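You operate a simulated robot arm through the tools that you are given. There is no shell and no other tool. Be economical: measure what you need, move in short steps, check, and stop when the job is done.

You are at the controls of a simulated two-armed robot. One attempt, no reset.

JOB
Close down the heat press: dial off, time to SHORT, head over the pad, switch off.
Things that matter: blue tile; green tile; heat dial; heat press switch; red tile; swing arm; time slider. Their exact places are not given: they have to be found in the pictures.

It is judged by the outcome, as a careful person would: the job done as asked, and still so three seconds after it is handed in. It fails if anything else is knocked over, pushed out of place, dropped, spilled or broken.

ROBOT AND FRAMES
Two 7-joint arms with two-finger parallel grippers on one trunk, on a base that drives. Base frame: it is fixed to the floor where the robot stands at the start and does not move with it; the origin is under the middle of the robot, x ahead of it, y to its left, z up; the surface under the hand at the start is at about z = 840. Lengths are in mm, angles in degrees, forces in N, time in s.
The left shoulder is at the start at [30, 119, 1060], the right one opposite. With the tool pointing down near the work surface each hand reaches from about 260 to 680 mm from the robot's upright axis, wherever it stands, measured 20 degrees to its own side. Places, roughly: heat dial [700, 0, 900]; heat press switch [600, 0, 900]; swing arm [700, 100, 1000]; time slider [600, 0, 900]. Payload 3.43 kg a hand.
The TCP of each hand is the grasp point between the finger pads, 30 mm short of the fingertips. In the tool frame z runs along the fingers and y along their closing line. The gripper opens to 94 mm. The fingers are 28 mm wide and 10 mm thick; the gripper's body (50 by 96 mm) begins 55 mm behind the TCP.
Orientation is that of the tool frame in the base frame, as a unit quaternion [x, y, z, w]. With the fingers straight down and closing along the base's y, the tool's x points along the base's -x, its y along +y and its z along -z.

CONTROLS
- The arms move only by the tool servo_tool. It takes "left_rows", "right_rows" or both (then of equal length, played together; a hand with none holds still); each is one flat list of numbers, 7 for each row, row after row: the shift along the tool's x, y, z in units of 150 mm (1.0 is 150 mm), then the turn, a rotation vector about the tool's x, y, z in units of 120 degrees (1.0 is 120 degrees), then the gripper command, from -1 (shut) to 1 (fully open), values between in proportion. In form: [x, y, z, ax, ay, az, fingers, x, y, z, ax, ay, az, fingers, ...]. A call has 1 to 10 rows; each row is the pose to reach, as a shift and turn from the pose commanded when the call began, along the tool's axes at that moment. A call with a number of a shift or a turn outside -1 to 1 is refused whole. Rows are played at 5 a second. More than 50 mm and 8.6 degrees between two rows, or a gripper value outside its range, and nothing of the call is played. A pose out of reach is approached as far as the arm can. The call stops where the force on the tool passes 40 N (or 10 N more than at its start, if that is more) or the arm is blocked; 0.2 s more then pass. Each finger travels about 72 mm/s and halts on what it meets, pressing with about 39 N; the grip force reading is that of the motor and also rises with nothing between the fingers. The clock runs only during rows and for 0.2 s after the last one: add rows that repeat a pose to give the fingers time. The reply holds the time, the measured pose of the TCP, the force on the tool along the base axes, the opening and the grip force, in the units named above and with some noise, with the torque about the TCP (base axes, N m) and any sound that the robot's microphone picked up.
- Cameras (640 x 400 px; columns grow to the right, rows downward): "scene" is now at [36.2, 0.7, 1752.6]; the picture's right is [0.03, -1.00, 0.00], its down [-0.86, -0.03, -0.50] and it looks along [0.50, 0.02, -0.86] (base axes); focal length 294 px, centre (320, 200). "left" rides on the left gripper at [76, -14, -102] in its tool frame; the picture's right is [0.18, 0.98, 0.00], its down [-0.75, 0.14, -0.64] and it looks along [-0.63, 0.12, 0.77] (tool axes); focal length 243 px, centre (320, 200). "right" rides on the right gripper at [76, 14, -102] in its tool frame; the picture's right is [-0.18, 0.98, 0.00], its down [-0.75, -0.14, -0.64] and it looks along [-0.63, -0.12, 0.77] (tool axes); focal length 243 px, centre (320, 200).
- snapshot(camera): a new picture of that camera. No time passes.
- move_column(by): slides the trunk up (or, below 0, down) by that many mm; the arms and the scene camera ride with it, the base frame stays. It gives what a move gives, with no picture.
- steer(legs): drives the robot by 1 to 6 legs, each [ahead, turn to the left] in mm and degrees, along the robot's own axes; the way and the turn of a leg run together, so that a leg with both is an arc; at most 1500 mm and 180 degrees a leg. The arms and the cameras ride along, it lands a little off, and it stops where it bumps. It gives what a move gives.
- pan_tilt(pan, tilt): turns the head with the scene camera to pan (to the left, within 143 degrees either way) and tilt (down, from -29 to 69), counted from straight ahead of the robot. It gives what a move gives.
- measure_at(camera, pixels): for up to 12 pixels [column, row] of the newest picture of that camera ("zoom" is the newest enlarged one), the place [x, y, z] in the base frame of the surface seen there, good to about 2 mm. No time passes.
- close_up(camera, box): a new picture of the part [left, top, right, bottom] of that camera's present view, enlarged. No time passes.
- job_done(): hands the job in; it is judged then, once.

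Keep the steps short. Do not move on a guess: measure, check each grasp and each placing, and mend mistakes. In all there are 80 turns and 78 pictures (those below and enlarged ones count). Leave the grippers open and the arms clear of the work at the hand-in unless told otherwise, and finish with a single line.

The tools are called after "Call:" as name(argument=value, ...) on one line, values as JSON. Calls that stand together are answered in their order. servo_tool: Moves the arms, as the interface text tells. Its arguments: {"type":"object","properties":{"left_rows":{"type":"array","items":{"type":"number"}},"right_rows":{"type":"array","items":{"type":"number"}}},"required":[]} The other tools are called the same way: move_column (by) slides the trunk up or down; steer (legs) drives the base; pan_tilt (pan, tilt) turns the head that bears the scene camera; snapshot (camera) takes a picture; measure_at (camera, pixels) gives the place of the surface under pixels of a picture; close_up (camera, box) takes an enlarged picture of a part of a camera's view; job_done () hands the job in.

At the start:

```text
t: 0.0
left_tcp_pos: [410.3, 208.1, 1208.6]
left_tool_rot: [0.001, 1.0, 0.0, 0.001]
left_force: [-0.6, 0.4, -0.8]
left_wrist_torque: [-0.01, -0.01, 0.0]
left_grip_width: 93.9
left_gripper_force: 0.0
right_tcp_pos: [456.9, -189.8, 1219.2]
right_tool_rot: [0.0, 1.0, -0.001, -0.001]
right_force: [0.9, 0.1, 1.0]
right_wrist_torque: [0.0, 0.0, -0.04]
right_grip_width: 93.9
right_gripper_force: 0.0
trunk travel left (down, up): [-325.0, 85.0]
robot x, y, heading: [0.7, 2.9, 0.0]
head pan, tilt: [1.9, 59.8]
```

scene: 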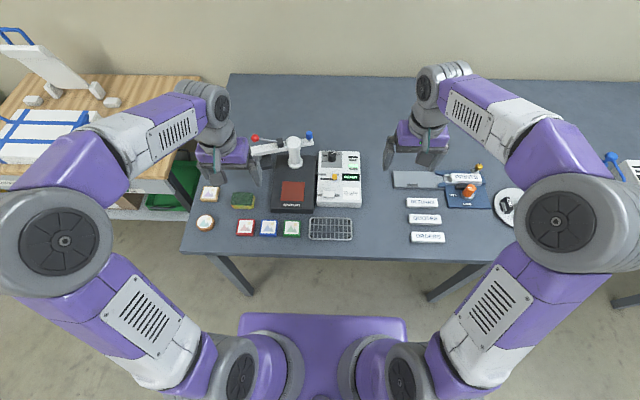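
right: 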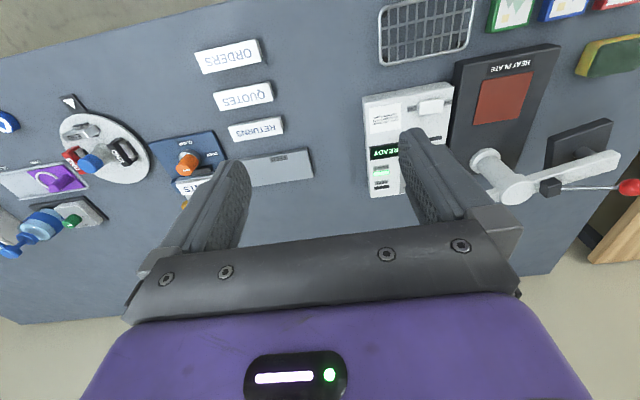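
left: 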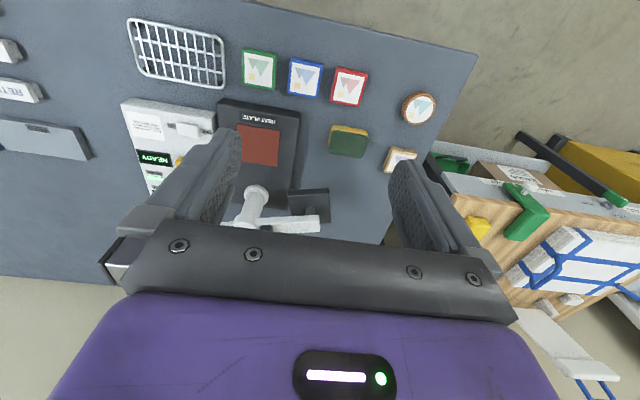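

I see the press near columns 240–360, rows 130–215. I take an enlarged view of it first.

Call:
close_up(camera="scene", box=[230, 120, 380, 245])

Call:
close_up(camera="right", box=[340, 60, 640, 250])

```text
3.20 times, centred on (305, 182) of scene
```

zoom: 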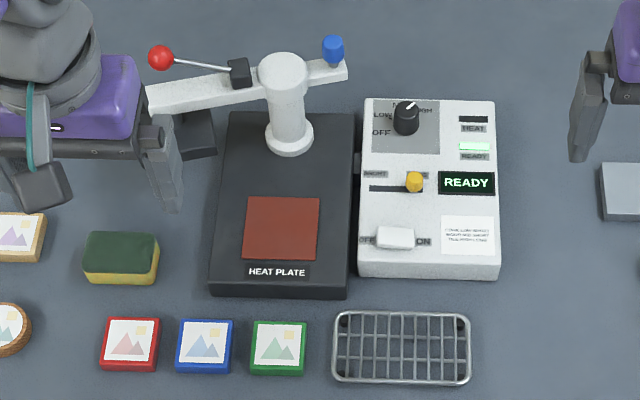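

```text
2.11 times, centred on (490, 155) of right
```

zoom: 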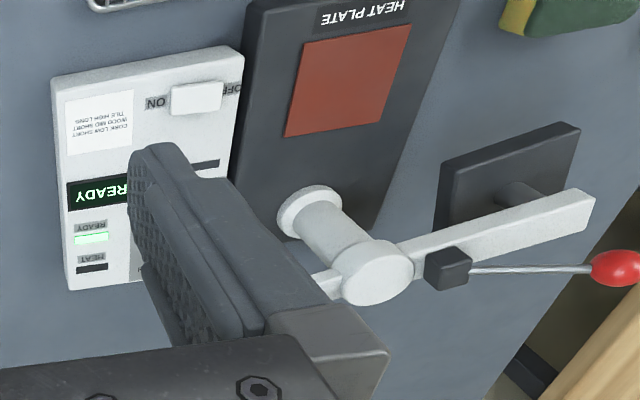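

I zoom in on the control box and the swing arm separately, so I can measure them.

Call:
close_up(camera="scene", box=[308, 145, 372, 213])

Call:
measure_at(camera="scene", pixels=[[255, 138], [309, 135], [294, 140], [270, 148], [293, 190], [298, 166], [286, 137], [330, 135], [294, 200]])

```text
5.88 times, centred on (340, 179) of scene
```

zoom: 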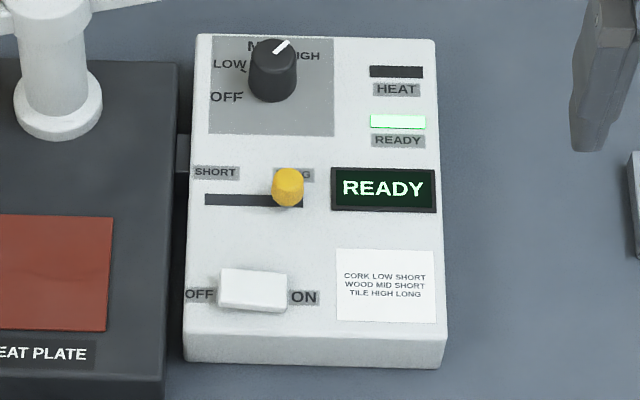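

```text
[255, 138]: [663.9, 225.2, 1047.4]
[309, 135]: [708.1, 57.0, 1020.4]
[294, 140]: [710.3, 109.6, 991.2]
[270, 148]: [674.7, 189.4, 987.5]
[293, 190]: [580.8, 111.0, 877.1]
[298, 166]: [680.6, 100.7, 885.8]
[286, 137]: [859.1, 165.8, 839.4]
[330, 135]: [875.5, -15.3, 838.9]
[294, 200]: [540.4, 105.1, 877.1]
```

Now I measure the dial, the slider, and the switch in this zoom.

Call:
measure_at(camera="zoom", pixels=[[275, 50], [287, 43], [272, 92], [228, 97], [288, 174], [288, 200], [212, 200], [298, 200], [226, 285], [252, 285], [280, 285], [305, 297]])

Call:
measure_at(camera="scene", pixels=[[301, 139], [292, 139], [312, 139], [309, 131], [280, 143], [262, 152], [278, 152], [256, 139], [286, 142], [300, 136]])

```text
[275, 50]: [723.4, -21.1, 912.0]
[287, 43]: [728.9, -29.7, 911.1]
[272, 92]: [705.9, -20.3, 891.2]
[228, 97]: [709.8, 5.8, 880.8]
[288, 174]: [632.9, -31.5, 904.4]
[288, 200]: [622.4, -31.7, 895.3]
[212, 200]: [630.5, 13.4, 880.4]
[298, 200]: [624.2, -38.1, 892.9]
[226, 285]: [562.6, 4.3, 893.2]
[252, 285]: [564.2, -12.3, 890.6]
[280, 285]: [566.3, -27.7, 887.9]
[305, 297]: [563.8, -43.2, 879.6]
```

```text
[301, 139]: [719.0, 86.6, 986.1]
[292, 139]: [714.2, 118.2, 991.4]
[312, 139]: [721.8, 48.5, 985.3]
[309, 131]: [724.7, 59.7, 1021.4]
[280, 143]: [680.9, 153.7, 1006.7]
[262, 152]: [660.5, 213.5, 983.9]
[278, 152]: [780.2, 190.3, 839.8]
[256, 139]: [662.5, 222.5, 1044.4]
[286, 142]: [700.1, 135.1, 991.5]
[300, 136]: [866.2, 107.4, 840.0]
```

The dial at about (717, -21) is out of reach from here. I check the table's edge and the robot's front before driving ahead.

Call:
measure_at(camera="scene", pixels=[[320, 255], [320, 262], [320, 275], [320, 318], [330, 340], [245, 228], [268, 228], [291, 228], [330, 236]])

Call:
close_up(camera="left", box=[200, 80, 380, 240])

```text
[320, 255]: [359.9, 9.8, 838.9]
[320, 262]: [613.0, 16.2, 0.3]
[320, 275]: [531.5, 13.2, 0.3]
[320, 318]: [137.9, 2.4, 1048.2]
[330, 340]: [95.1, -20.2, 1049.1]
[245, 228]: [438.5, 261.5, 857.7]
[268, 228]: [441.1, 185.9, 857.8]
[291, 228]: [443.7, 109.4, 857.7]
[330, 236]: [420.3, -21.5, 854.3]
```

```text
2.50 times, centred on (290, 160) of left
```

zoom: 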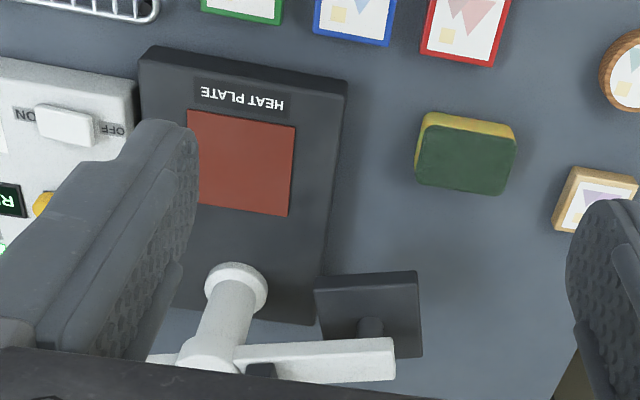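

The table edge is at x≈355 and the trunk front at about 150, so there is room. I drive 130 mm ahead.

Call:
steer(legs=[[130, 0]])

Call:
pan_tilt(pan=2, tilt=55)

Call:
snapshot(camera="scene")

Call:
snapshot(camera="left")

Call:
snapshot(camera="right")

```text
t: 1.3
left_tcp_pos: [537.6, 209.4, 1210.0]
left_tool_rot: [-0.001, 1.0, 0.0, 0.0]
left_force: [-0.3, 0.0, -0.9]
left_wrist_torque: [-0.02, 0.0, -0.01]
left_grip_width: 94.0
left_gripper_force: 0.1
right_tcp_pos: [585.1, -190.7, 1218.8]
right_tool_rot: [-0.001, 1.0, 0.0, 0.0]
right_force: [0.1, 0.4, -0.5]
right_wrist_torque: [-0.01, 0.03, -0.03]
right_grip_width: 94.0
right_gripper_force: 0.1
trunk travel left (down, up): [-325.0, 85.0]
robot x, y, heading: [128.5, -0.3, 0.1]
head pan, tilt: [1.9, 59.8]
```

```text
t: 1.9
left_tcp_pos: [537.5, 209.6, 1208.7]
left_tool_rot: [-0.001, 1.0, 0.0, 0.0]
left_force: [0.6, 0.3, -0.7]
left_wrist_torque: [-0.02, 0.03, 0.01]
left_grip_width: 94.3
left_gripper_force: 0.1
right_tcp_pos: [585.3, -188.6, 1219.9]
right_tool_rot: [-0.001, 1.0, 0.0, -0.001]
right_force: [-0.2, -1.3, 0.4]
right_wrist_torque: [-0.02, 0.02, 0.02]
right_grip_width: 94.0
right_gripper_force: 0.1
trunk travel left (down, up): [-325.0, 85.0]
robot x, y, heading: [125.0, -2.9, 0.0]
head pan, tilt: [2.0, 55.0]
```

```text
70 pictures are left
```

scene: 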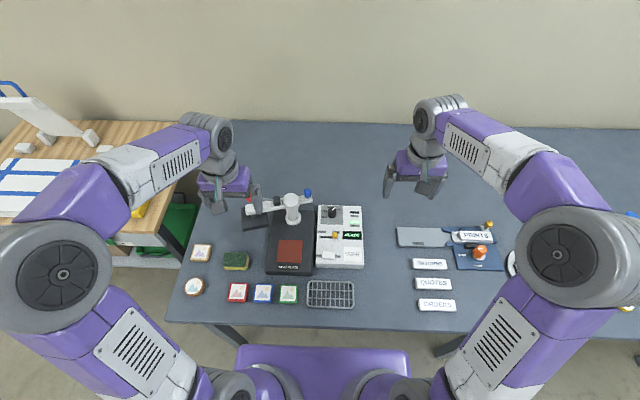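

```text
69 pictures are left
```

left: 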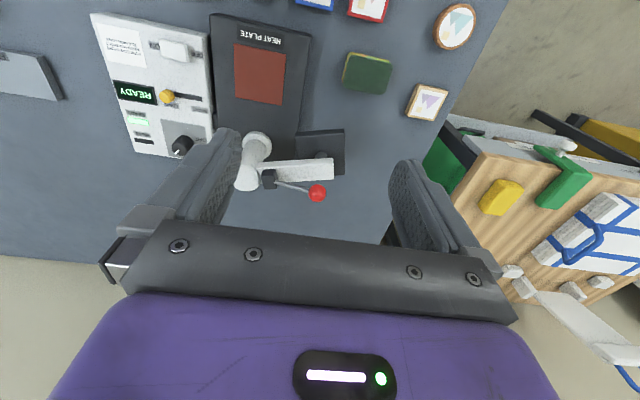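

```text
68 pictures are left
```

right: 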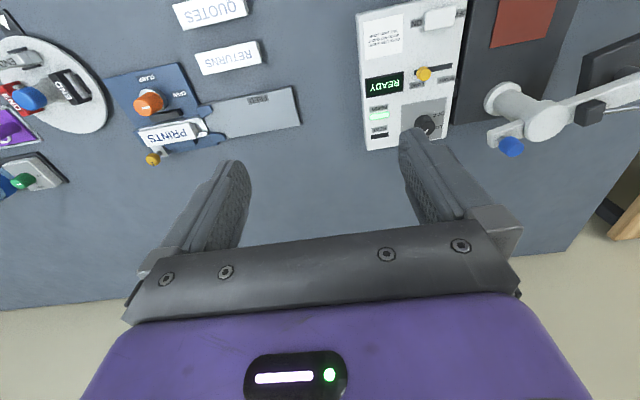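

I get closer views of the dial and the head from these better spots.

Call:
close_up(camera="right", box=[350, 60, 480, 160])

Call:
measure_at(camera="zoom", pixels=[[350, 310], [330, 260]])

Call:
close_up(camera="left", box=[220, 110, 360, 220])

```text
4.00 times, centred on (415, 110) of right
```

zoom: 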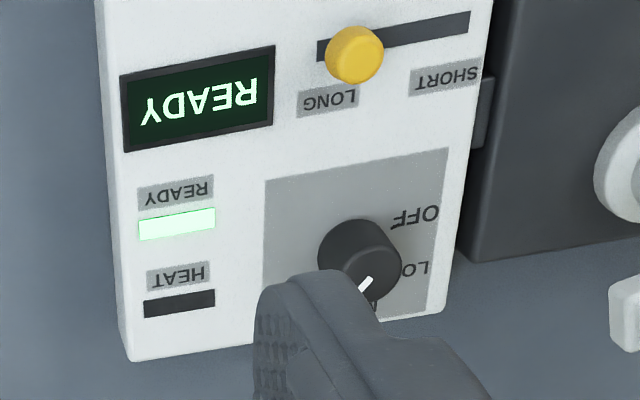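

```text
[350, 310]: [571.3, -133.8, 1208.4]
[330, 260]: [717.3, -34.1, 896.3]
```

```text
3.64 times, centred on (290, 165) of left
```

zoom: 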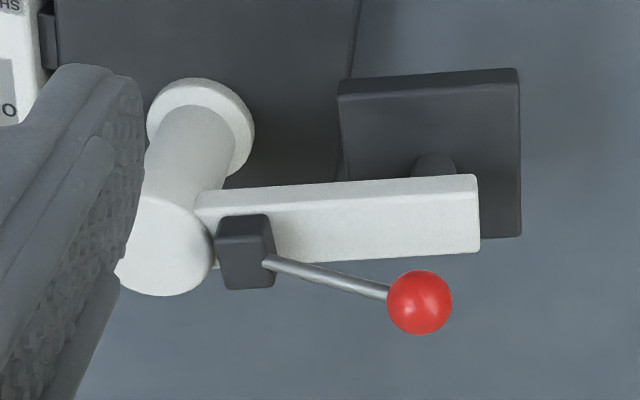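

The dial pointer sits at HIGH, so OFF is about 140° counter-clockwise from there. I bring the right hand above the dial at a safe height, with the fingers part open.

Call:
servo_tool(right_rows=[-0.176, 0.16, 0.1, 0, 0, 0, 0.2, -0.352, 0.32, 0.2, 0, 0, 0, 0.2, -0.528, 0.48, 0.3, 0, 0, 0, 0.2, -0.704, 0.64, 0.4, 0, 0, 0, 0.2, -0.88, 0.8, 0.5, 0, 0, 0, 0.2, -0.88, 0.95, 0.6, 0, 0, 0, 0.2, -0.88, 0.95, 0.6, 0, 0, 0, 0.2])

Call:
snapshot(camera="right")

```text
t: 3.5
left_tcp_pos: [537.2, 209.0, 1208.2]
left_tool_rot: [-0.001, 1.0, 0.0, 0.0]
left_force: [-0.2, 0.2, 0.5]
left_wrist_torque: [0.04, -0.01, 0.03]
left_grip_width: 94.0
left_gripper_force: 0.1
right_tcp_pos: [715.6, -47.8, 1130.8]
right_tool_rot: [0.0, 1.0, 0.0, 0.001]
right_force: [0.3, -0.3, 1.0]
right_wrist_torque: [0.0, -0.01, 0.03]
right_grip_width: 56.3
right_gripper_force: 0.0
trunk travel left (down, up): [-325.0, 85.0]
robot x, y, heading: [125.5, 2.3, 0.0]
head pan, tilt: [2.0, 55.0]
```

```text
65 pictures are left
```

right: 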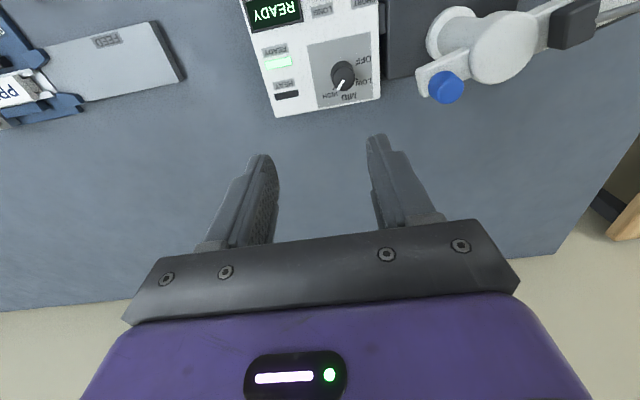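

The dial is now unobstructed at (343, 75). I zoom in and measure its rim and labels.

Call:
close_up(camera="right", box=[300, 35, 396, 110])

Call:
measure_at(camera="right", pixels=[[343, 76], [333, 72], [352, 72], [342, 62], [340, 88], [365, 59], [363, 80], [348, 97], [327, 95], [420, 83], [446, 88]])

```text
5.33 times, centred on (348, 72) of right
```

zoom: 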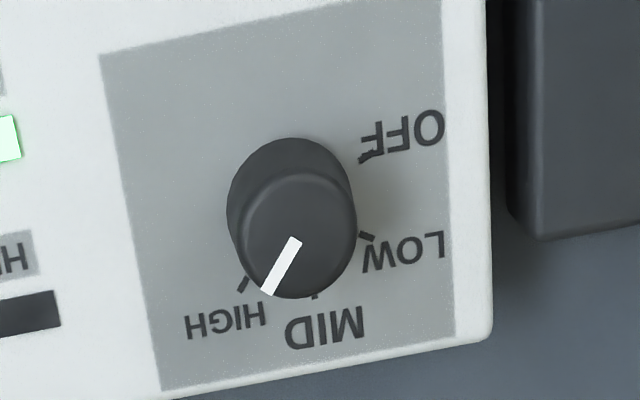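

```text
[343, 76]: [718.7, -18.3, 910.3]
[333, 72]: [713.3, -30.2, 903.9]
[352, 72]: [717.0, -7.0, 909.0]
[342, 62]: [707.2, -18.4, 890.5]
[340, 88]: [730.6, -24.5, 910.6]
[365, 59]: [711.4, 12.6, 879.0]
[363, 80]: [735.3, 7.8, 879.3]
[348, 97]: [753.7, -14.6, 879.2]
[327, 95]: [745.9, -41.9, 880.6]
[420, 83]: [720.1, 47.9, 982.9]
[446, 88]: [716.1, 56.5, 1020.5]
```

I measure the tick marks for the exact angles.

Call:
measure_at(camera="zoom", pixels=[[362, 158], [368, 237], [313, 297], [242, 285], [267, 288], [296, 242], [300, 178], [244, 230], [355, 215]])

```text
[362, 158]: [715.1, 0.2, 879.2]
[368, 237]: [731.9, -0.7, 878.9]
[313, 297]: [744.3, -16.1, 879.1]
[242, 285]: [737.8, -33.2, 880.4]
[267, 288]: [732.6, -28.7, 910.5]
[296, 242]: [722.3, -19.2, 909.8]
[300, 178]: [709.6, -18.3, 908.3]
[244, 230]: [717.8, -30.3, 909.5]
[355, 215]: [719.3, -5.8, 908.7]
```

The dial centre is at (720.5, -18.3) and OFF is 147° counter-clockwise. I line up above it and descend to z≈985.

Call:
servo_tool(right_rows=[-0.033, 0.197, 0.2, 0, 0, 0, 0.2, -0.033, 0.197, 0.5, 0, 0, 0, 0.2, -0.033, 0.197, 0.8, 0, 0, 0, 0.2, -0.033, 0.197, 0.97, 0, 0, 0, 0.2, -0.033, 0.197, 0.97, 0, 0, 0, 0.2])

Call:
snapshot(camera="right")

Call:
close_up(camera="scene", box=[220, 140, 400, 280])

```text
t: 4.7
left_tcp_pos: [537.0, 209.1, 1209.5]
left_tool_rot: [-0.002, 1.0, 0.0, 0.0]
left_force: [-0.2, 0.4, -0.3]
left_wrist_torque: [0.0, -0.01, -0.01]
left_grip_width: 93.9
left_gripper_force: 0.1
right_tcp_pos: [722.1, -18.6, 982.2]
right_tool_rot: [-0.001, 1.0, 0.0, -0.001]
right_force: [0.2, -0.1, -0.2]
right_wrist_torque: [0.0, -0.01, -0.01]
right_grip_width: 56.3
right_gripper_force: 0.0
trunk travel left (down, up): [-325.0, 85.0]
robot x, y, heading: [123.7, -0.4, -0.0]
head pan, tilt: [2.0, 55.0]
```

```text
63 pictures are left
```

right: 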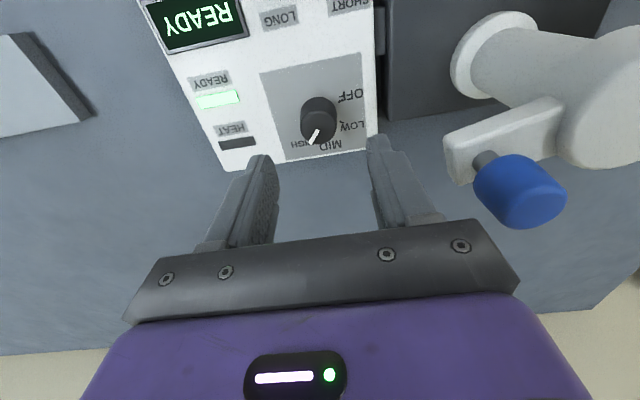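

```text
2.86 times, centred on (310, 210) of scene
```

zoom: 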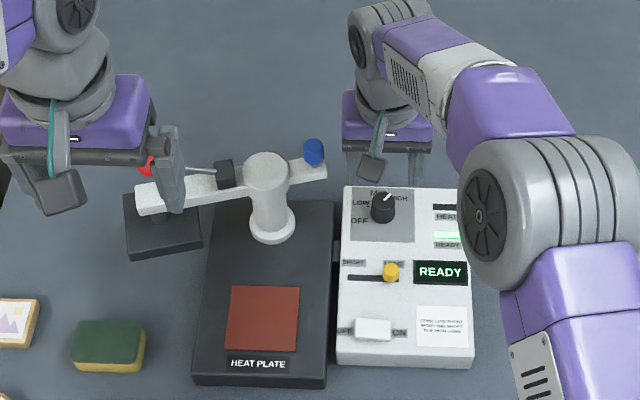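

The hand is centred and clear of the blue knob. I descend 68 mm to z≈914 and close on the dial.

Call:
servo_tool(right_rows=[0.008, 0, 0.15, 0, 0, 0, 0.2, 0.008, 0, 0.3, 0, 0, 0, 0.2, 0.008, 0, 0.45, 0, 0, 0, 0.2, 0.008, 0, 0.45, 0, 0, 0, 0.2, 0.008, 0, 0.45, 0, 0, 0, -0.6, 0.008, 0, 0.45, 0, 0, 0, -0.6, 0.008, 0, 0.45, 0, 0, 0, -0.6, 0.008, 0, 0.45, 0, 0, 0, -0.6])

Call:
snapshot(camera="right")

```text
t: 6.5
left_tcp_pos: [538.6, 207.4, 1207.6]
left_tool_rot: [-0.001, 1.0, 0.001, 0.0]
left_force: [0.0, 0.3, -0.3]
left_wrist_torque: [0.0, 0.01, 0.03]
left_grip_width: 94.2
left_gripper_force: 0.0
right_tcp_pos: [722.6, -19.2, 914.0]
right_tool_rot: [0.001, 1.0, -0.001, 0.0]
right_force: [-0.7, -10.8, 0.8]
right_wrist_torque: [-0.53, 0.1, 0.03]
right_grip_width: 30.5
right_gripper_force: 45.1
trunk travel left (down, up): [-325.0, 85.0]
robot x, y, heading: [126.6, -2.1, 0.0]
head pan, tilt: [2.0, 55.0]
```

```text
61 pictures are left
```

right: 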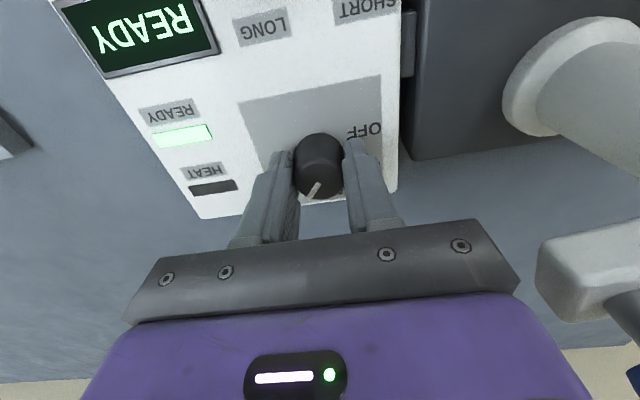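

The dial is gripped at 30.5 mm wide, with 10.8 N sideways. I ease off 1.5 mm and turn 72° counter-clockwise, which is negative about tool z.

Call:
servo_tool(right_rows=[0.004, -0.01, 0, 0, 0, -0.067, -0.6, 0.004, -0.01, 0, 0, 0, -0.133, -0.6, 0.004, -0.01, 0, 0, 0, -0.2, -0.6, 0.004, -0.01, 0, 0, 0, -0.267, -0.6, 0.004, -0.01, 0, 0, 0, -0.333, -0.6, 0.004, -0.01, 0, 0, 0, -0.4, -0.6, 0.004, -0.01, 0, 0, 0, -0.467, -0.6, 0.004, -0.01, 0, 0, 0, -0.533, -0.6, 0.004, -0.01, 0, 0, 0, -0.6, -0.6, 0.004, -0.01, 0, 0, 0, -0.6, -0.6])

Call:
snapshot(camera="right")

```text
t: 8.7
left_tcp_pos: [539.6, 207.8, 1207.8]
left_tool_rot: [-0.001, 1.0, 0.0, -0.001]
left_force: [-0.7, -1.0, -0.2]
left_wrist_torque: [0.03, -0.01, 0.03]
left_grip_width: 93.9
left_gripper_force: 0.1
right_tcp_pos: [722.0, -18.7, 913.9]
right_tool_rot: [-0.589, 0.808, 0.002, 0.0]
right_force: [9.1, -2.1, -17.9]
right_wrist_torque: [0.17, -0.32, 0.04]
right_grip_width: 30.3
right_gripper_force: 45.7
trunk travel left (down, up): [-325.0, 85.0]
robot x, y, heading: [125.7, -1.0, -0.0]
head pan, tilt: [2.0, 55.0]
```

```text
60 pictures are left
```

right: 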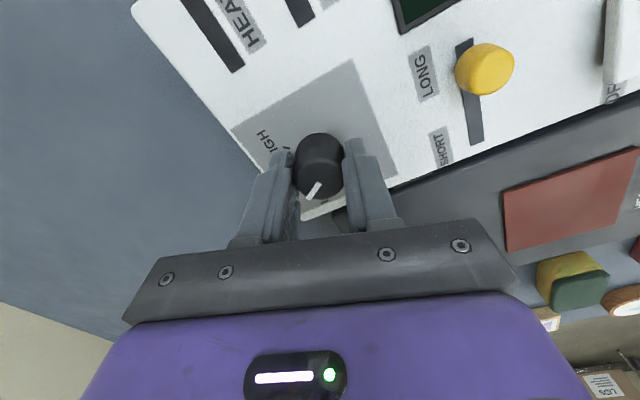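

The dial turned with the hand by 72°. I turn the remaining 75° in the same way.

Call:
servo_tool(right_rows=[0, 0, 0, 0, 0, -0.067, -0.6, 0, 0, 0, 0, 0, -0.133, -0.6, 0, 0, 0, 0, 0, -0.2, -0.6, 0, 0, 0, 0, 0, -0.267, -0.6, 0, 0, 0, 0, 0, -0.333, -0.6, 0, 0, 0, 0, 0, -0.4, -0.6, 0, 0, 0, 0, 0, -0.467, -0.6, 0, 0, 0, 0, 0, -0.533, -0.6, 0, 0, 0, 0, 0, -0.6, -0.6, 0, 0, 0, 0, 0, -0.625, -0.6])

Call:
snapshot(camera="right")

Call:
close_up(camera="scene", box=[220, 140, 400, 280])

```text
t: 10.9
left_tcp_pos: [538.6, 208.8, 1208.9]
left_tool_rot: [-0.002, 1.0, 0.001, 0.0]
left_force: [0.1, 0.4, -0.3]
left_wrist_torque: [0.01, 0.0, -0.01]
left_grip_width: 93.8
left_gripper_force: 0.1
right_tcp_pos: [719.4, -18.7, 914.5]
right_tool_rot: [0.959, -0.282, -0.002, 0.0]
right_force: [-2.4, -2.4, -18.7]
right_wrist_torque: [0.02, 0.16, 0.04]
right_grip_width: 30.4
right_gripper_force: 44.9
trunk travel left (down, up): [-325.0, 85.0]
robot x, y, heading: [127.9, -1.8, 0.4]
head pan, tilt: [2.0, 55.0]
```

```text
59 pictures are left
```

right: 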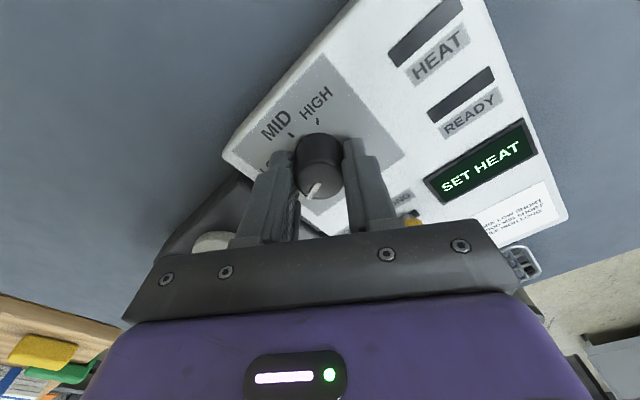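

```text
2.86 times, centred on (310, 210) of scene
```

zoom: 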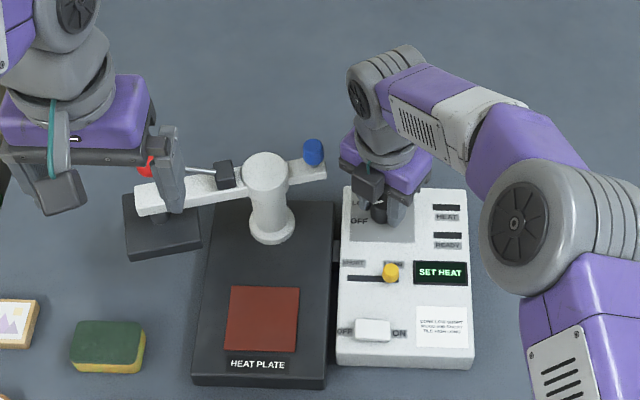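

The display now reads SET HEAT and the lights are off, so the dial is at OFF. I open, lift, and turn back partway.

Call:
servo_tool(right_rows=[0, 0, 0, 0, 0, 0, 0.2, 0, 0, 0, 0, 0, 0, 0.2, 0, 0, 0, 0, 0, 0, 0.2, 0, 0, -0.25, 0, 0, 0, 0.2, 0, 0, -0.5, 0, 0, 0, 0.2, 0, 0, -0.75, 0, 0, 0, 0.2, 0, 0, -1, 0, 0, 0, 0.2])

Call:
servo_tool(right_rows=[0, 0, 0, 0, 0, 0.067, 0.2, 0, 0, 0, 0, 0, 0.133, 0.2, 0, 0, 0, 0, 0, 0.2, 0.2, 0, 0, 0, 0, 0, 0.267, 0.2, 0, 0, 0, 0, 0, 0.333, 0.2, 0, 0, 0, 0, 0, 0.4, 0.2, 0, 0, 0, 0, 0, 0.467, 0.2, 0, 0, 0, 0, 0, 0.533, 0.2, 0, 0, 0, 0, 0, 0.6, 0.2, 0, 0, 0, 0, 0, 0.667, 0.2])

Call:
snapshot(camera="right")

Call:
close_up(camera="scene", box=[300, 195, 375, 275])

```text
t: 12.5
left_tcp_pos: [538.0, 209.1, 1208.1]
left_tool_rot: [-0.001, 1.0, -0.001, 0.0]
left_force: [-0.9, -1.1, 0.3]
left_wrist_torque: [0.0, -0.03, 0.03]
left_grip_width: 94.0
left_gripper_force: 0.0
right_tcp_pos: [718.1, -17.0, 1069.4]
right_tool_rot: [0.959, -0.283, 0.0, 0.0]
right_force: [0.6, 0.6, 1.3]
right_wrist_torque: [0.0, -0.04, 0.02]
right_grip_width: 56.6
right_gripper_force: 0.1
trunk travel left (down, up): [-325.0, 85.0]
robot x, y, heading: [127.7, -3.1, -0.1]
head pan, tilt: [2.0, 55.0]
```

```text
t: 14.7
left_tcp_pos: [537.1, 208.5, 1209.2]
left_tool_rot: [-0.001, 1.0, 0.0, 0.0]
left_force: [0.6, -0.1, -0.3]
left_wrist_torque: [0.03, 0.03, 0.0]
left_grip_width: 94.0
left_gripper_force: 0.1
right_tcp_pos: [720.3, -18.2, 1066.2]
right_tool_rot: [-0.552, 0.834, 0.0, 0.0]
right_force: [0.9, 0.6, -0.3]
right_wrist_torque: [0.01, 0.01, 0.03]
right_grip_width: 56.5
right_gripper_force: 0.1
trunk travel left (down, up): [-325.0, 85.0]
robot x, y, heading: [127.6, 0.3, 0.1]
head pan, tilt: [2.0, 55.0]
```

```text
57 pictures are left
```

right: 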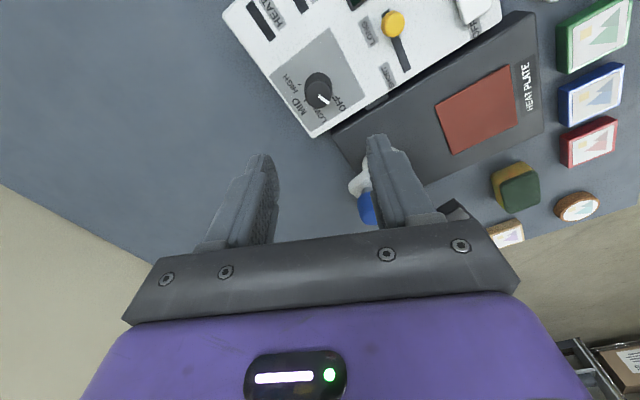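

```text
5.00 times, centred on (338, 235) of scene
```

zoom: 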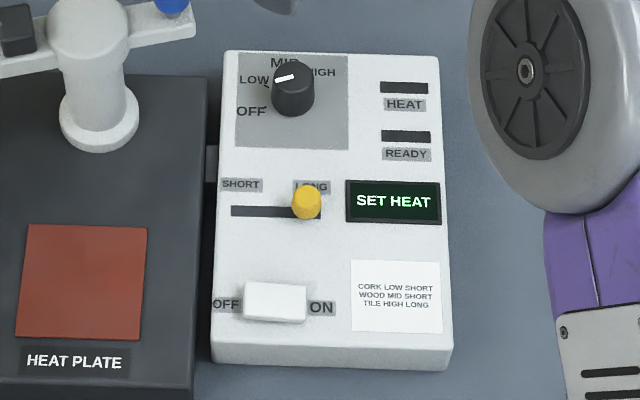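

I check the pointer angle by measuring both ends of the white mark.

Call:
measure_at(camera="zoom", pixels=[[276, 80], [293, 77], [275, 72], [312, 72], [293, 64]])

Call:
close_up(camera="right", box=[270, 40, 370, 140])

Call:
measure_at(camera="right", pixels=[[320, 97], [326, 104], [318, 96]])

```text
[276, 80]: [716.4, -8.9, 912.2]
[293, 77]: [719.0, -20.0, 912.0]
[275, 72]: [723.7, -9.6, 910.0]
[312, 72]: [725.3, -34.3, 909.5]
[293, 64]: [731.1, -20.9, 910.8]
```

```text
4.00 times, centred on (320, 90) of right
```

zoom: 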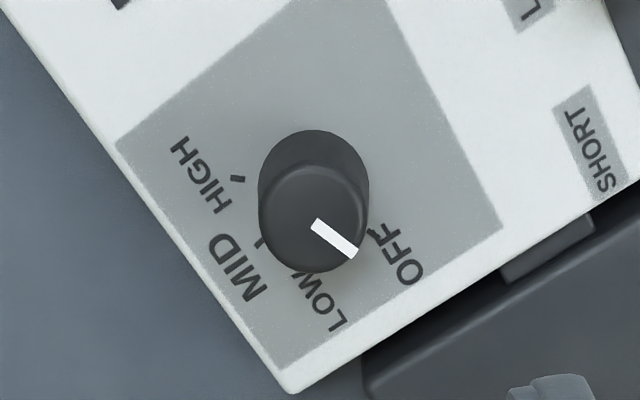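

```text
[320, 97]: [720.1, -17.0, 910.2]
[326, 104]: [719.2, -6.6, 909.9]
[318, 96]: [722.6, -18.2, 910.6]
```

The pointer is at about 103–105° against the OFF tick at 106°, so it is good. Next is the slider. I measure the slot ends, the knob and the labels in a fresh scene zoom.

Call:
close_up(camera="scene", box=[315, 220, 355, 265])

```text
8.89 times, centred on (335, 242) of scene
```

zoom: 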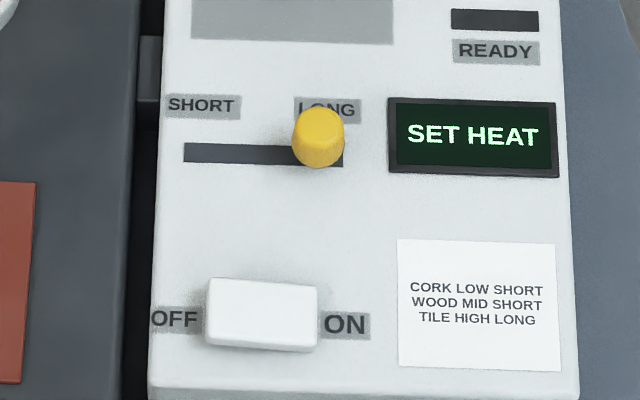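

Call:
measure_at(camera="zoom", pixels=[[186, 152], [341, 160], [200, 106], [318, 120], [296, 140], [341, 140], [318, 160], [327, 105], [222, 310], [300, 320], [262, 315], [215, 345]])

```text
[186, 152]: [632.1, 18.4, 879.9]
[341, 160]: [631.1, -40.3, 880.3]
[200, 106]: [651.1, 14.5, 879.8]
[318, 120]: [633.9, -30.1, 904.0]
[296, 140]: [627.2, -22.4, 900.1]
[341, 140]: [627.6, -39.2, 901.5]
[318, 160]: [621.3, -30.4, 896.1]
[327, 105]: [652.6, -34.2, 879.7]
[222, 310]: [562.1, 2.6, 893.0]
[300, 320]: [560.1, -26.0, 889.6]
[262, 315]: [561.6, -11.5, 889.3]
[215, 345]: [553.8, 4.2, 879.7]
```

The slot runs from y=18 to y=-40 at x≈631, and the knob centre is at (631, -31). I square the hand up again and shut the fingers.

Call:
servo_tool(right_rows=[0, 0, 0, 0, 0, 0.07, -1, 0, 0, 0, 0, 0, 0.14, -1, 0, 0, 0, 0, 0, 0.21, -1, 0, 0, 0, 0, 0, 0.28, -1, 0, 0, 0, 0, 0, 0.35, -1, 0, 0, 0, 0, 0, 0.42, -1, 0, 0, 0, 0, 0, 0.49, -1, 0, 0, 0, 0, 0, 0.558, -1, 0, 0, 0, 0, 0, 0.558, -1])

```text
t: 16.7
left_tcp_pos: [537.7, 208.6, 1209.0]
left_tool_rot: [-0.001, 1.0, 0.0, 0.0]
left_force: [-0.1, -0.2, 0.7]
left_wrist_torque: [0.03, -0.01, 0.0]
left_grip_width: 93.9
left_gripper_force: 0.0
right_tcp_pos: [720.0, -17.9, 1066.7]
right_tool_rot: [0.0, 1.0, 0.0, 0.0]
right_force: [0.6, -0.8, 0.0]
right_wrist_torque: [-0.04, -0.01, -0.02]
right_grip_width: 0.0
right_gripper_force: 33.2
trunk travel left (down, up): [-325.0, 85.0]
robot x, y, heading: [128.8, 0.3, -0.0]
head pan, tilt: [2.0, 55.0]
```

I move to the knob's -y side at (631, -58), then descend to TCP z=920 with the tips at 890.

Call:
servo_tool(right_rows=[0.2, -0.09, 0, 0, 0, 0, -1, 0.4, -0.18, 0, 0, 0, 0, -1, 0.593, -0.267, 0.05, 0, 0, 0, -1, 0.593, -0.267, 0.35, 0, 0, 0, -1, 0.593, -0.267, 0.6, 0, 0, 0, -1, 0.593, -0.267, 0.85, 0, 0, 0, -1, 0.593, -0.267, 0.98, 0, 0, 0, -1, 0.593, -0.267, 0.98, 0, 0, 0, -1])

Call:
snapshot(camera="right")

```text
t: 18.5
left_tcp_pos: [537.4, 209.1, 1209.7]
left_tool_rot: [0.0, 1.0, 0.0, -0.001]
left_force: [0.9, 0.4, 0.3]
left_wrist_torque: [0.0, -0.01, -0.01]
left_grip_width: 94.1
left_gripper_force: 0.1
right_tcp_pos: [632.0, -58.3, 917.4]
right_tool_rot: [0.0, 1.0, -0.001, 0.0]
right_force: [0.1, 0.0, -0.3]
right_wrist_torque: [0.01, -0.03, 0.0]
right_grip_width: 0.0
right_gripper_force: 32.5
trunk travel left (down, up): [-325.0, 85.0]
robot x, y, heading: [126.5, 2.0, 0.3]
head pan, tilt: [2.0, 55.0]
```

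```text
53 pictures are left
```

right: 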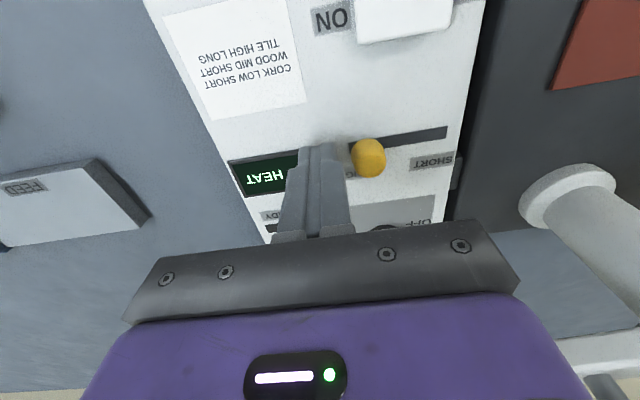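

The shut fingers are just to the LONG side of the yellow knob. I push 49 mm toward SHORT (+y) in small steps.

Call:
servo_tool(right_rows=[0, 0.05, 0, 0, 0, 0, -1, 0, 0.1, 0, 0, 0, 0, -1, 0, 0.15, 0, 0, 0, 0, -1, 0, 0.2, 0, 0, 0, 0, -1, 0, 0.25, 0, 0, 0, 0, -1, 0, 0.29, 0, 0, 0, 0, -1, 0, 0.31, 0, 0, 0, 0, -1, 0, 0.33, 0, 0, 0, 0, -1])

Call:
snapshot(camera="right")

```text
t: 20.3
left_tcp_pos: [537.9, 208.6, 1208.6]
left_tool_rot: [-0.001, 1.0, 0.0, -0.001]
left_force: [0.3, -0.6, -0.8]
left_wrist_torque: [-0.01, 0.04, 0.0]
left_grip_width: 94.0
left_gripper_force: 0.0
right_tcp_pos: [630.3, -9.7, 919.4]
right_tool_rot: [-0.001, 1.0, 0.001, 0.0]
right_force: [0.0, -0.2, 0.0]
right_wrist_torque: [-0.02, 0.02, 0.01]
right_grip_width: 0.0
right_gripper_force: 33.3
trunk travel left (down, up): [-325.0, 85.0]
robot x, y, heading: [128.8, -3.6, 0.3]
head pan, tilt: [2.0, 55.0]
```

```text
52 pictures are left
```

right: 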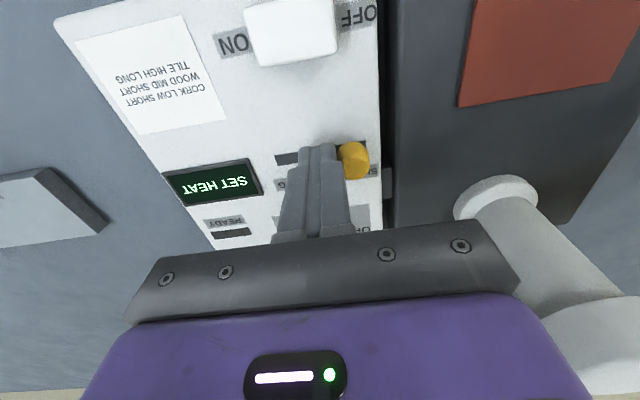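

The knob moved with no end-stop force yet. I push a few mm more until a stop is felt.

Call:
servo_tool(right_rows=[0, 0.013, 0, 0, 0, 0, -1, 0, 0.026, 0, 0, 0, 0, -1, 0, 0.04, 0, 0, 0, 0, -1])

Call:
close_up(camera="right", box=[240, 110, 420, 230])

```text
t: 21.1
left_tcp_pos: [537.2, 206.6, 1209.6]
left_tool_rot: [0.0, 1.0, 0.001, 0.0]
left_force: [-0.2, -1.1, 0.5]
left_wrist_torque: [0.02, 0.01, 0.01]
left_grip_width: 93.9
left_gripper_force: 0.0
right_tcp_pos: [630.4, -8.4, 919.1]
right_tool_rot: [0.001, 1.0, -0.002, 0.0]
right_force: [-2.6, -17.0, 5.2]
right_wrist_torque: [-0.44, 0.03, -0.01]
right_grip_width: 0.1
right_gripper_force: 33.2
trunk travel left (down, up): [-325.0, 85.0]
robot x, y, heading: [130.0, 0.3, -0.0]
head pan, tilt: [2.0, 55.0]
```

```text
3.33 times, centred on (330, 170) of right
```

zoom: 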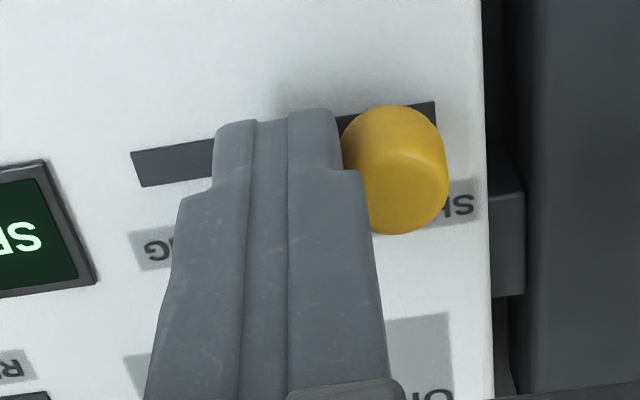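

The end stop is felt at 17 N and the knob is at SHORT. I back off, lift, and pull the right hand aside.

Call:
servo_tool(right_rows=[0, -0.1, 0, 0, 0, 0, -1, 0, -0.2, 0, 0, 0, 0, -1, 0, -0.25, -0.3, 0, 0, 0, -1, 0, -0.3, -0.6, 0, 0, 0, -1, 0, -0.5, -0.8, 0, 0, 0, -1, 0.1, -0.75, -0.9, 0, 0, 0, -1, 0.2, -1, -1, 0, 0, 0, -1])

Call:
close_up(camera="scene", box=[220, 150, 380, 280])

```text
t: 22.7
left_tcp_pos: [536.4, 208.2, 1209.0]
left_tool_rot: [-0.001, 1.0, 0.0, 0.0]
left_force: [0.1, 0.8, -0.4]
left_wrist_torque: [-0.01, -0.03, 0.02]
left_grip_width: 94.1
left_gripper_force: 0.0
right_tcp_pos: [599.0, -155.1, 1069.9]
right_tool_rot: [0.0, 1.0, 0.001, 0.0]
right_force: [-0.6, -0.4, 0.5]
right_wrist_torque: [0.03, -0.02, -0.01]
right_grip_width: 0.2
right_gripper_force: 33.0
trunk travel left (down, up): [-325.0, 85.0]
robot x, y, heading: [125.3, 2.5, 0.3]
head pan, tilt: [2.0, 55.0]
```

```text
3.08 times, centred on (300, 215) of scene
```

zoom: 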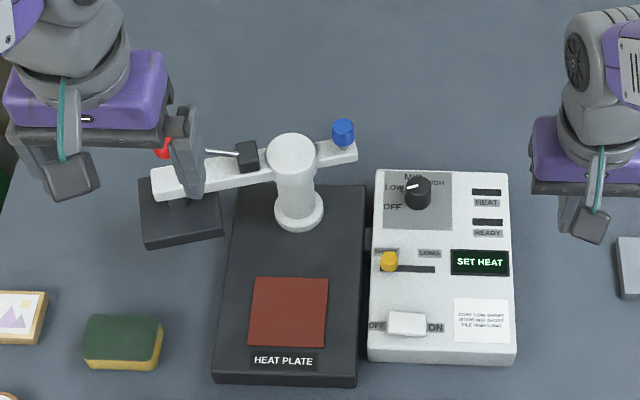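

The slider is at SHORT. Now the swing arm: I measure its shape in the left camera view.

Call:
snapshot(camera="left")

Call:
measure_at(camera="left", pixels=[[248, 183], [284, 172], [300, 170], [330, 165], [333, 176], [270, 178], [316, 192], [290, 186], [300, 138], [340, 132], [325, 155], [262, 86]])

```text
49 pictures are left
```

left: 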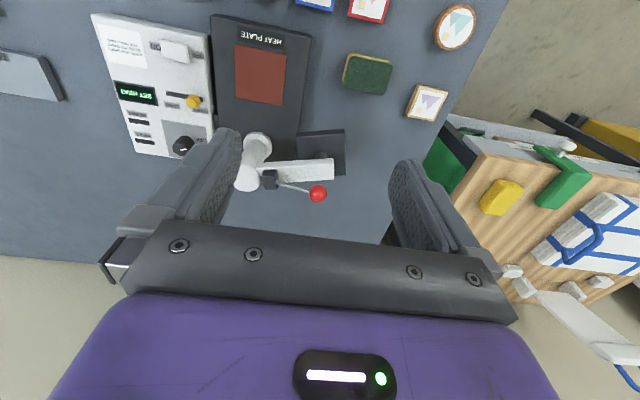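

```text
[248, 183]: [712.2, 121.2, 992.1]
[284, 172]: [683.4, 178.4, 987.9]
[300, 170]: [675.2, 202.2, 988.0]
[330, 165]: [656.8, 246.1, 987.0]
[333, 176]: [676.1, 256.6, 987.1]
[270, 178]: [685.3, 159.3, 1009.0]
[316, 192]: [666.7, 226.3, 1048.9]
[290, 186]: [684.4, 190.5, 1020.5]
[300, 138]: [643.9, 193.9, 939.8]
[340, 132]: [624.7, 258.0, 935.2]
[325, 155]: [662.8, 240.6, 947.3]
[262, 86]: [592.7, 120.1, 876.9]
```

I want the ball, block, and beam edges more exactly, and the pad corners too.

Call:
close_up(camera="left", box=[225, 120, 355, 210])

Call:
measure_at(camera="left", pixels=[[241, 46], [287, 51], [236, 99], [283, 104]])

```text
4.44 times, centred on (290, 165) of left
```

zoom: 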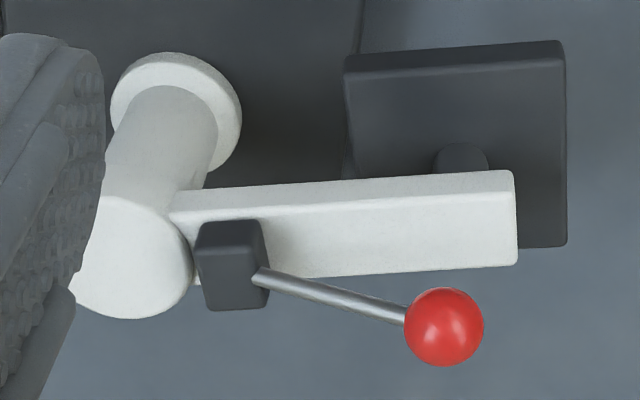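

```text
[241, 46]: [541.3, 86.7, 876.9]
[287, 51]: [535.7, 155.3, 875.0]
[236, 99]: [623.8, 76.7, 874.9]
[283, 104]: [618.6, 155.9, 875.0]
```

Call:
measure_at(camera="zoom", pixels=[[444, 295], [444, 325], [444, 355], [412, 325], [478, 325], [232, 225], [205, 260], [262, 260], [510, 180], [508, 240], [300, 190], [300, 255]])

Call:
close_up(camera="scene", box=[275, 230, 320, 280])

```text
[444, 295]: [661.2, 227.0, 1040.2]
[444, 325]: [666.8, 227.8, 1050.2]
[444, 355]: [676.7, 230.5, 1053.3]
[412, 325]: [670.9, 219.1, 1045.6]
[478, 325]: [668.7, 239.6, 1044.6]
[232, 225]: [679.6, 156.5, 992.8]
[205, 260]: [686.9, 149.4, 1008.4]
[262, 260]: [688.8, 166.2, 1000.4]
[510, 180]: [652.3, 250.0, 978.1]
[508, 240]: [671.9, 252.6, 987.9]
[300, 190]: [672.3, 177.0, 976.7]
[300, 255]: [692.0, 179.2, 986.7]
```

```text
8.00 times, centred on (298, 255) of scene
```

zoom: 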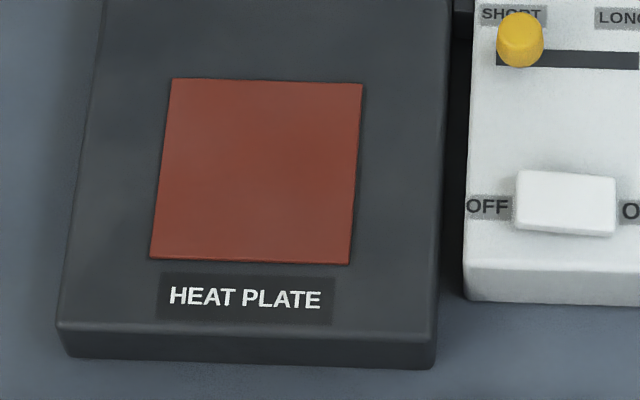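

Call:
measure_at(camera="zoom", pixels=[[176, 84], [358, 90], [155, 252], [346, 260], [258, 172]])

Call:
close_up(camera="scene", box=[270, 185, 325, 230])

```text
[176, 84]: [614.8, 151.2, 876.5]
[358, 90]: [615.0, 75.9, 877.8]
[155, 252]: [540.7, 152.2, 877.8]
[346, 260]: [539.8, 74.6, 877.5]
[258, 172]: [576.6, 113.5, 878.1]
```

```text
8.89 times, centred on (298, 208) of scene
```

zoom: 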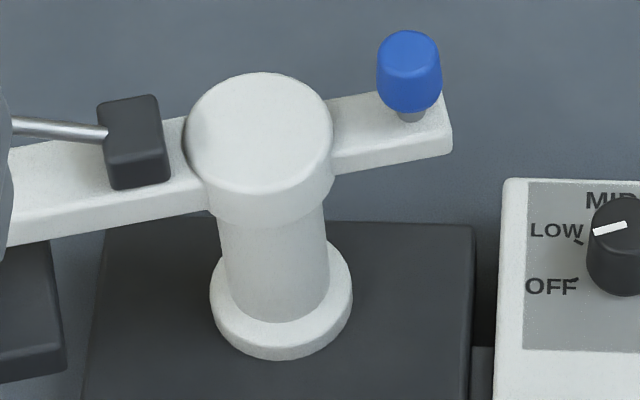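

Call:
measure_at(camera="zoom", pixels=[[260, 133], [192, 135], [328, 135], [260, 78], [260, 188], [408, 70], [411, 118], [450, 125], [130, 105], [150, 180], [60, 160]])

```text
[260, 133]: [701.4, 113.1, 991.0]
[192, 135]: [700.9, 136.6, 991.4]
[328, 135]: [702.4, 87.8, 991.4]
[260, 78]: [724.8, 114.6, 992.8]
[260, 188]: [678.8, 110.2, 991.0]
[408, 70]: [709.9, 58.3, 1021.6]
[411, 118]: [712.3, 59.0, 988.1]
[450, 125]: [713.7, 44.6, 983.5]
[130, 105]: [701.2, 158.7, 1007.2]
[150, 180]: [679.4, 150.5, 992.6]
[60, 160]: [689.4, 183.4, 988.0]
```

The pivot is at (702, 112.5) and the beam angle is about 105°. The pad centre is at (577.5, 113.5), so the beam must swing to 180°. I bring the left hand over the beam at radius 83, between block and ball, and turn it to straddle the beam. It stays high for now.

Call:
servo_tool(left_rows=[-0.106, -0.012, 0.066, 0, 0, 0.069, 0.1, -0.212, -0.024, 0.132, 0, 0, 0.138, 0.1, -0.318, -0.036, 0.198, 0, 0, 0.208, 0.1, -0.424, -0.048, 0.264, 0, 0, 0.277, 0.1, -0.53, -0.06, 0.33, 0, 0, 0.346, 0.1, -0.635, -0.071, 0.395, 0, 0, 0.415, 0.1, -0.741, -0.083, 0.461, 0, 0, 0.485, 0.1, -0.847, -0.095, 0.527, 0, 0, 0.554, 0.1, -0.953, -0.107, 0.593, 0, 0, 0.623, 0.1, -0.953, -0.107, 0.593, 0, 0, 0.623, 0.1])

Call:
snapshot(camera="left")

Call:
close_up(camera="scene", box=[220, 130, 380, 260])

```text
t: 24.9
left_tcp_pos: [680.8, 193.3, 1122.0]
left_tool_rot: [0.607, 0.794, 0.0, 0.001]
left_force: [-0.4, -0.8, 0.0]
left_wrist_torque: [0.01, -0.03, 0.0]
left_grip_width: 52.0
left_gripper_force: 0.0
right_tcp_pos: [600.7, -154.1, 1069.6]
right_tool_rot: [-0.001, 1.0, 0.0, 0.001]
right_force: [0.3, 0.8, -0.7]
right_wrist_torque: [0.04, -0.01, 0.03]
right_grip_width: 0.2
right_gripper_force: 33.3
trunk travel left (down, up): [-325.0, 85.0]
robot x, y, heading: [127.9, 0.8, 0.4]
head pan, tilt: [2.0, 55.0]
```

```text
45 pictures are left
```

left: 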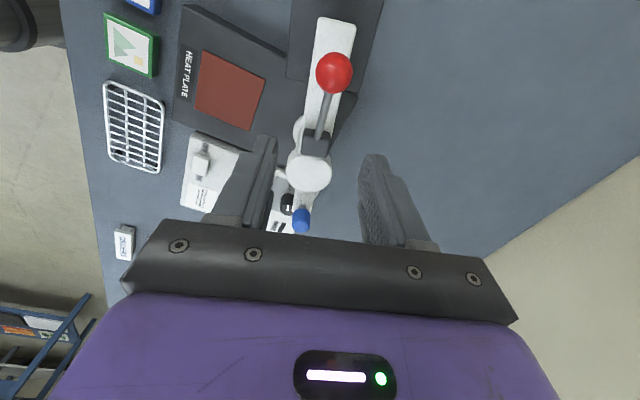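

```text
3.08 times, centred on (300, 195) of scene
```

zoom: 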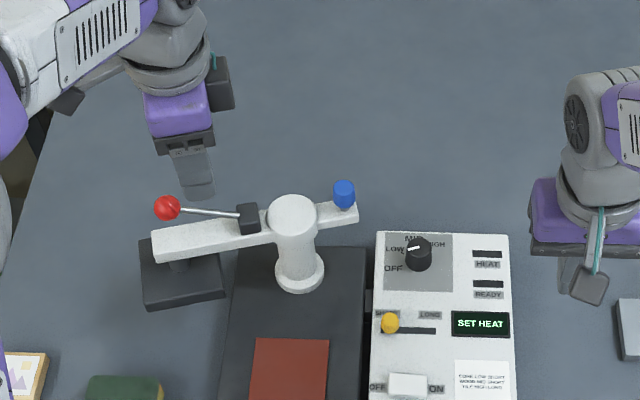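

The hand is over the beam with its closing line across it. I descend to z≈1040 first and check.

Call:
servo_tool(left_rows=[0, 0, 0.2, 0, 0, 0, 0.1, 0, 0, 0.4, 0, 0, 0, 0.1, 0, 0, 0.54, 0, 0, 0, 0.1, 0, 0, 0.54, 0, 0, 0, 0.1])

Call:
snapshot(camera="left")

Call:
close_up(camera="scene", box=[240, 150, 330, 230])

```text
t: 25.9
left_tcp_pos: [679.8, 192.6, 1038.1]
left_tool_rot: [0.607, 0.795, 0.001, 0.0]
left_force: [0.2, -1.1, 0.1]
left_wrist_torque: [-0.03, 0.0, -0.01]
left_grip_width: 51.8
left_gripper_force: 0.0
right_tcp_pos: [599.6, -153.7, 1068.3]
right_tool_rot: [-0.001, 1.0, 0.0, 0.0]
right_force: [0.9, 0.3, -0.7]
right_wrist_torque: [0.02, 0.0, -0.02]
right_grip_width: 0.0
right_gripper_force: 32.6
trunk travel left (down, up): [-325.0, 85.0]
robot x, y, heading: [127.3, 3.1, -0.1]
head pan, tilt: [2.0, 55.0]
```

```text
43 pictures are left
```

left: 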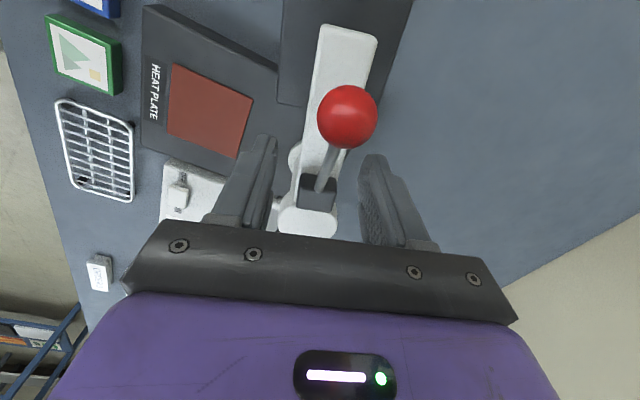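

```text
5.00 times, centred on (285, 190) of scene
```

zoom: 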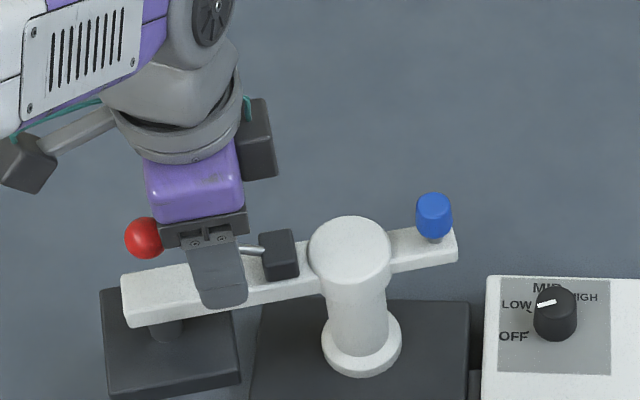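

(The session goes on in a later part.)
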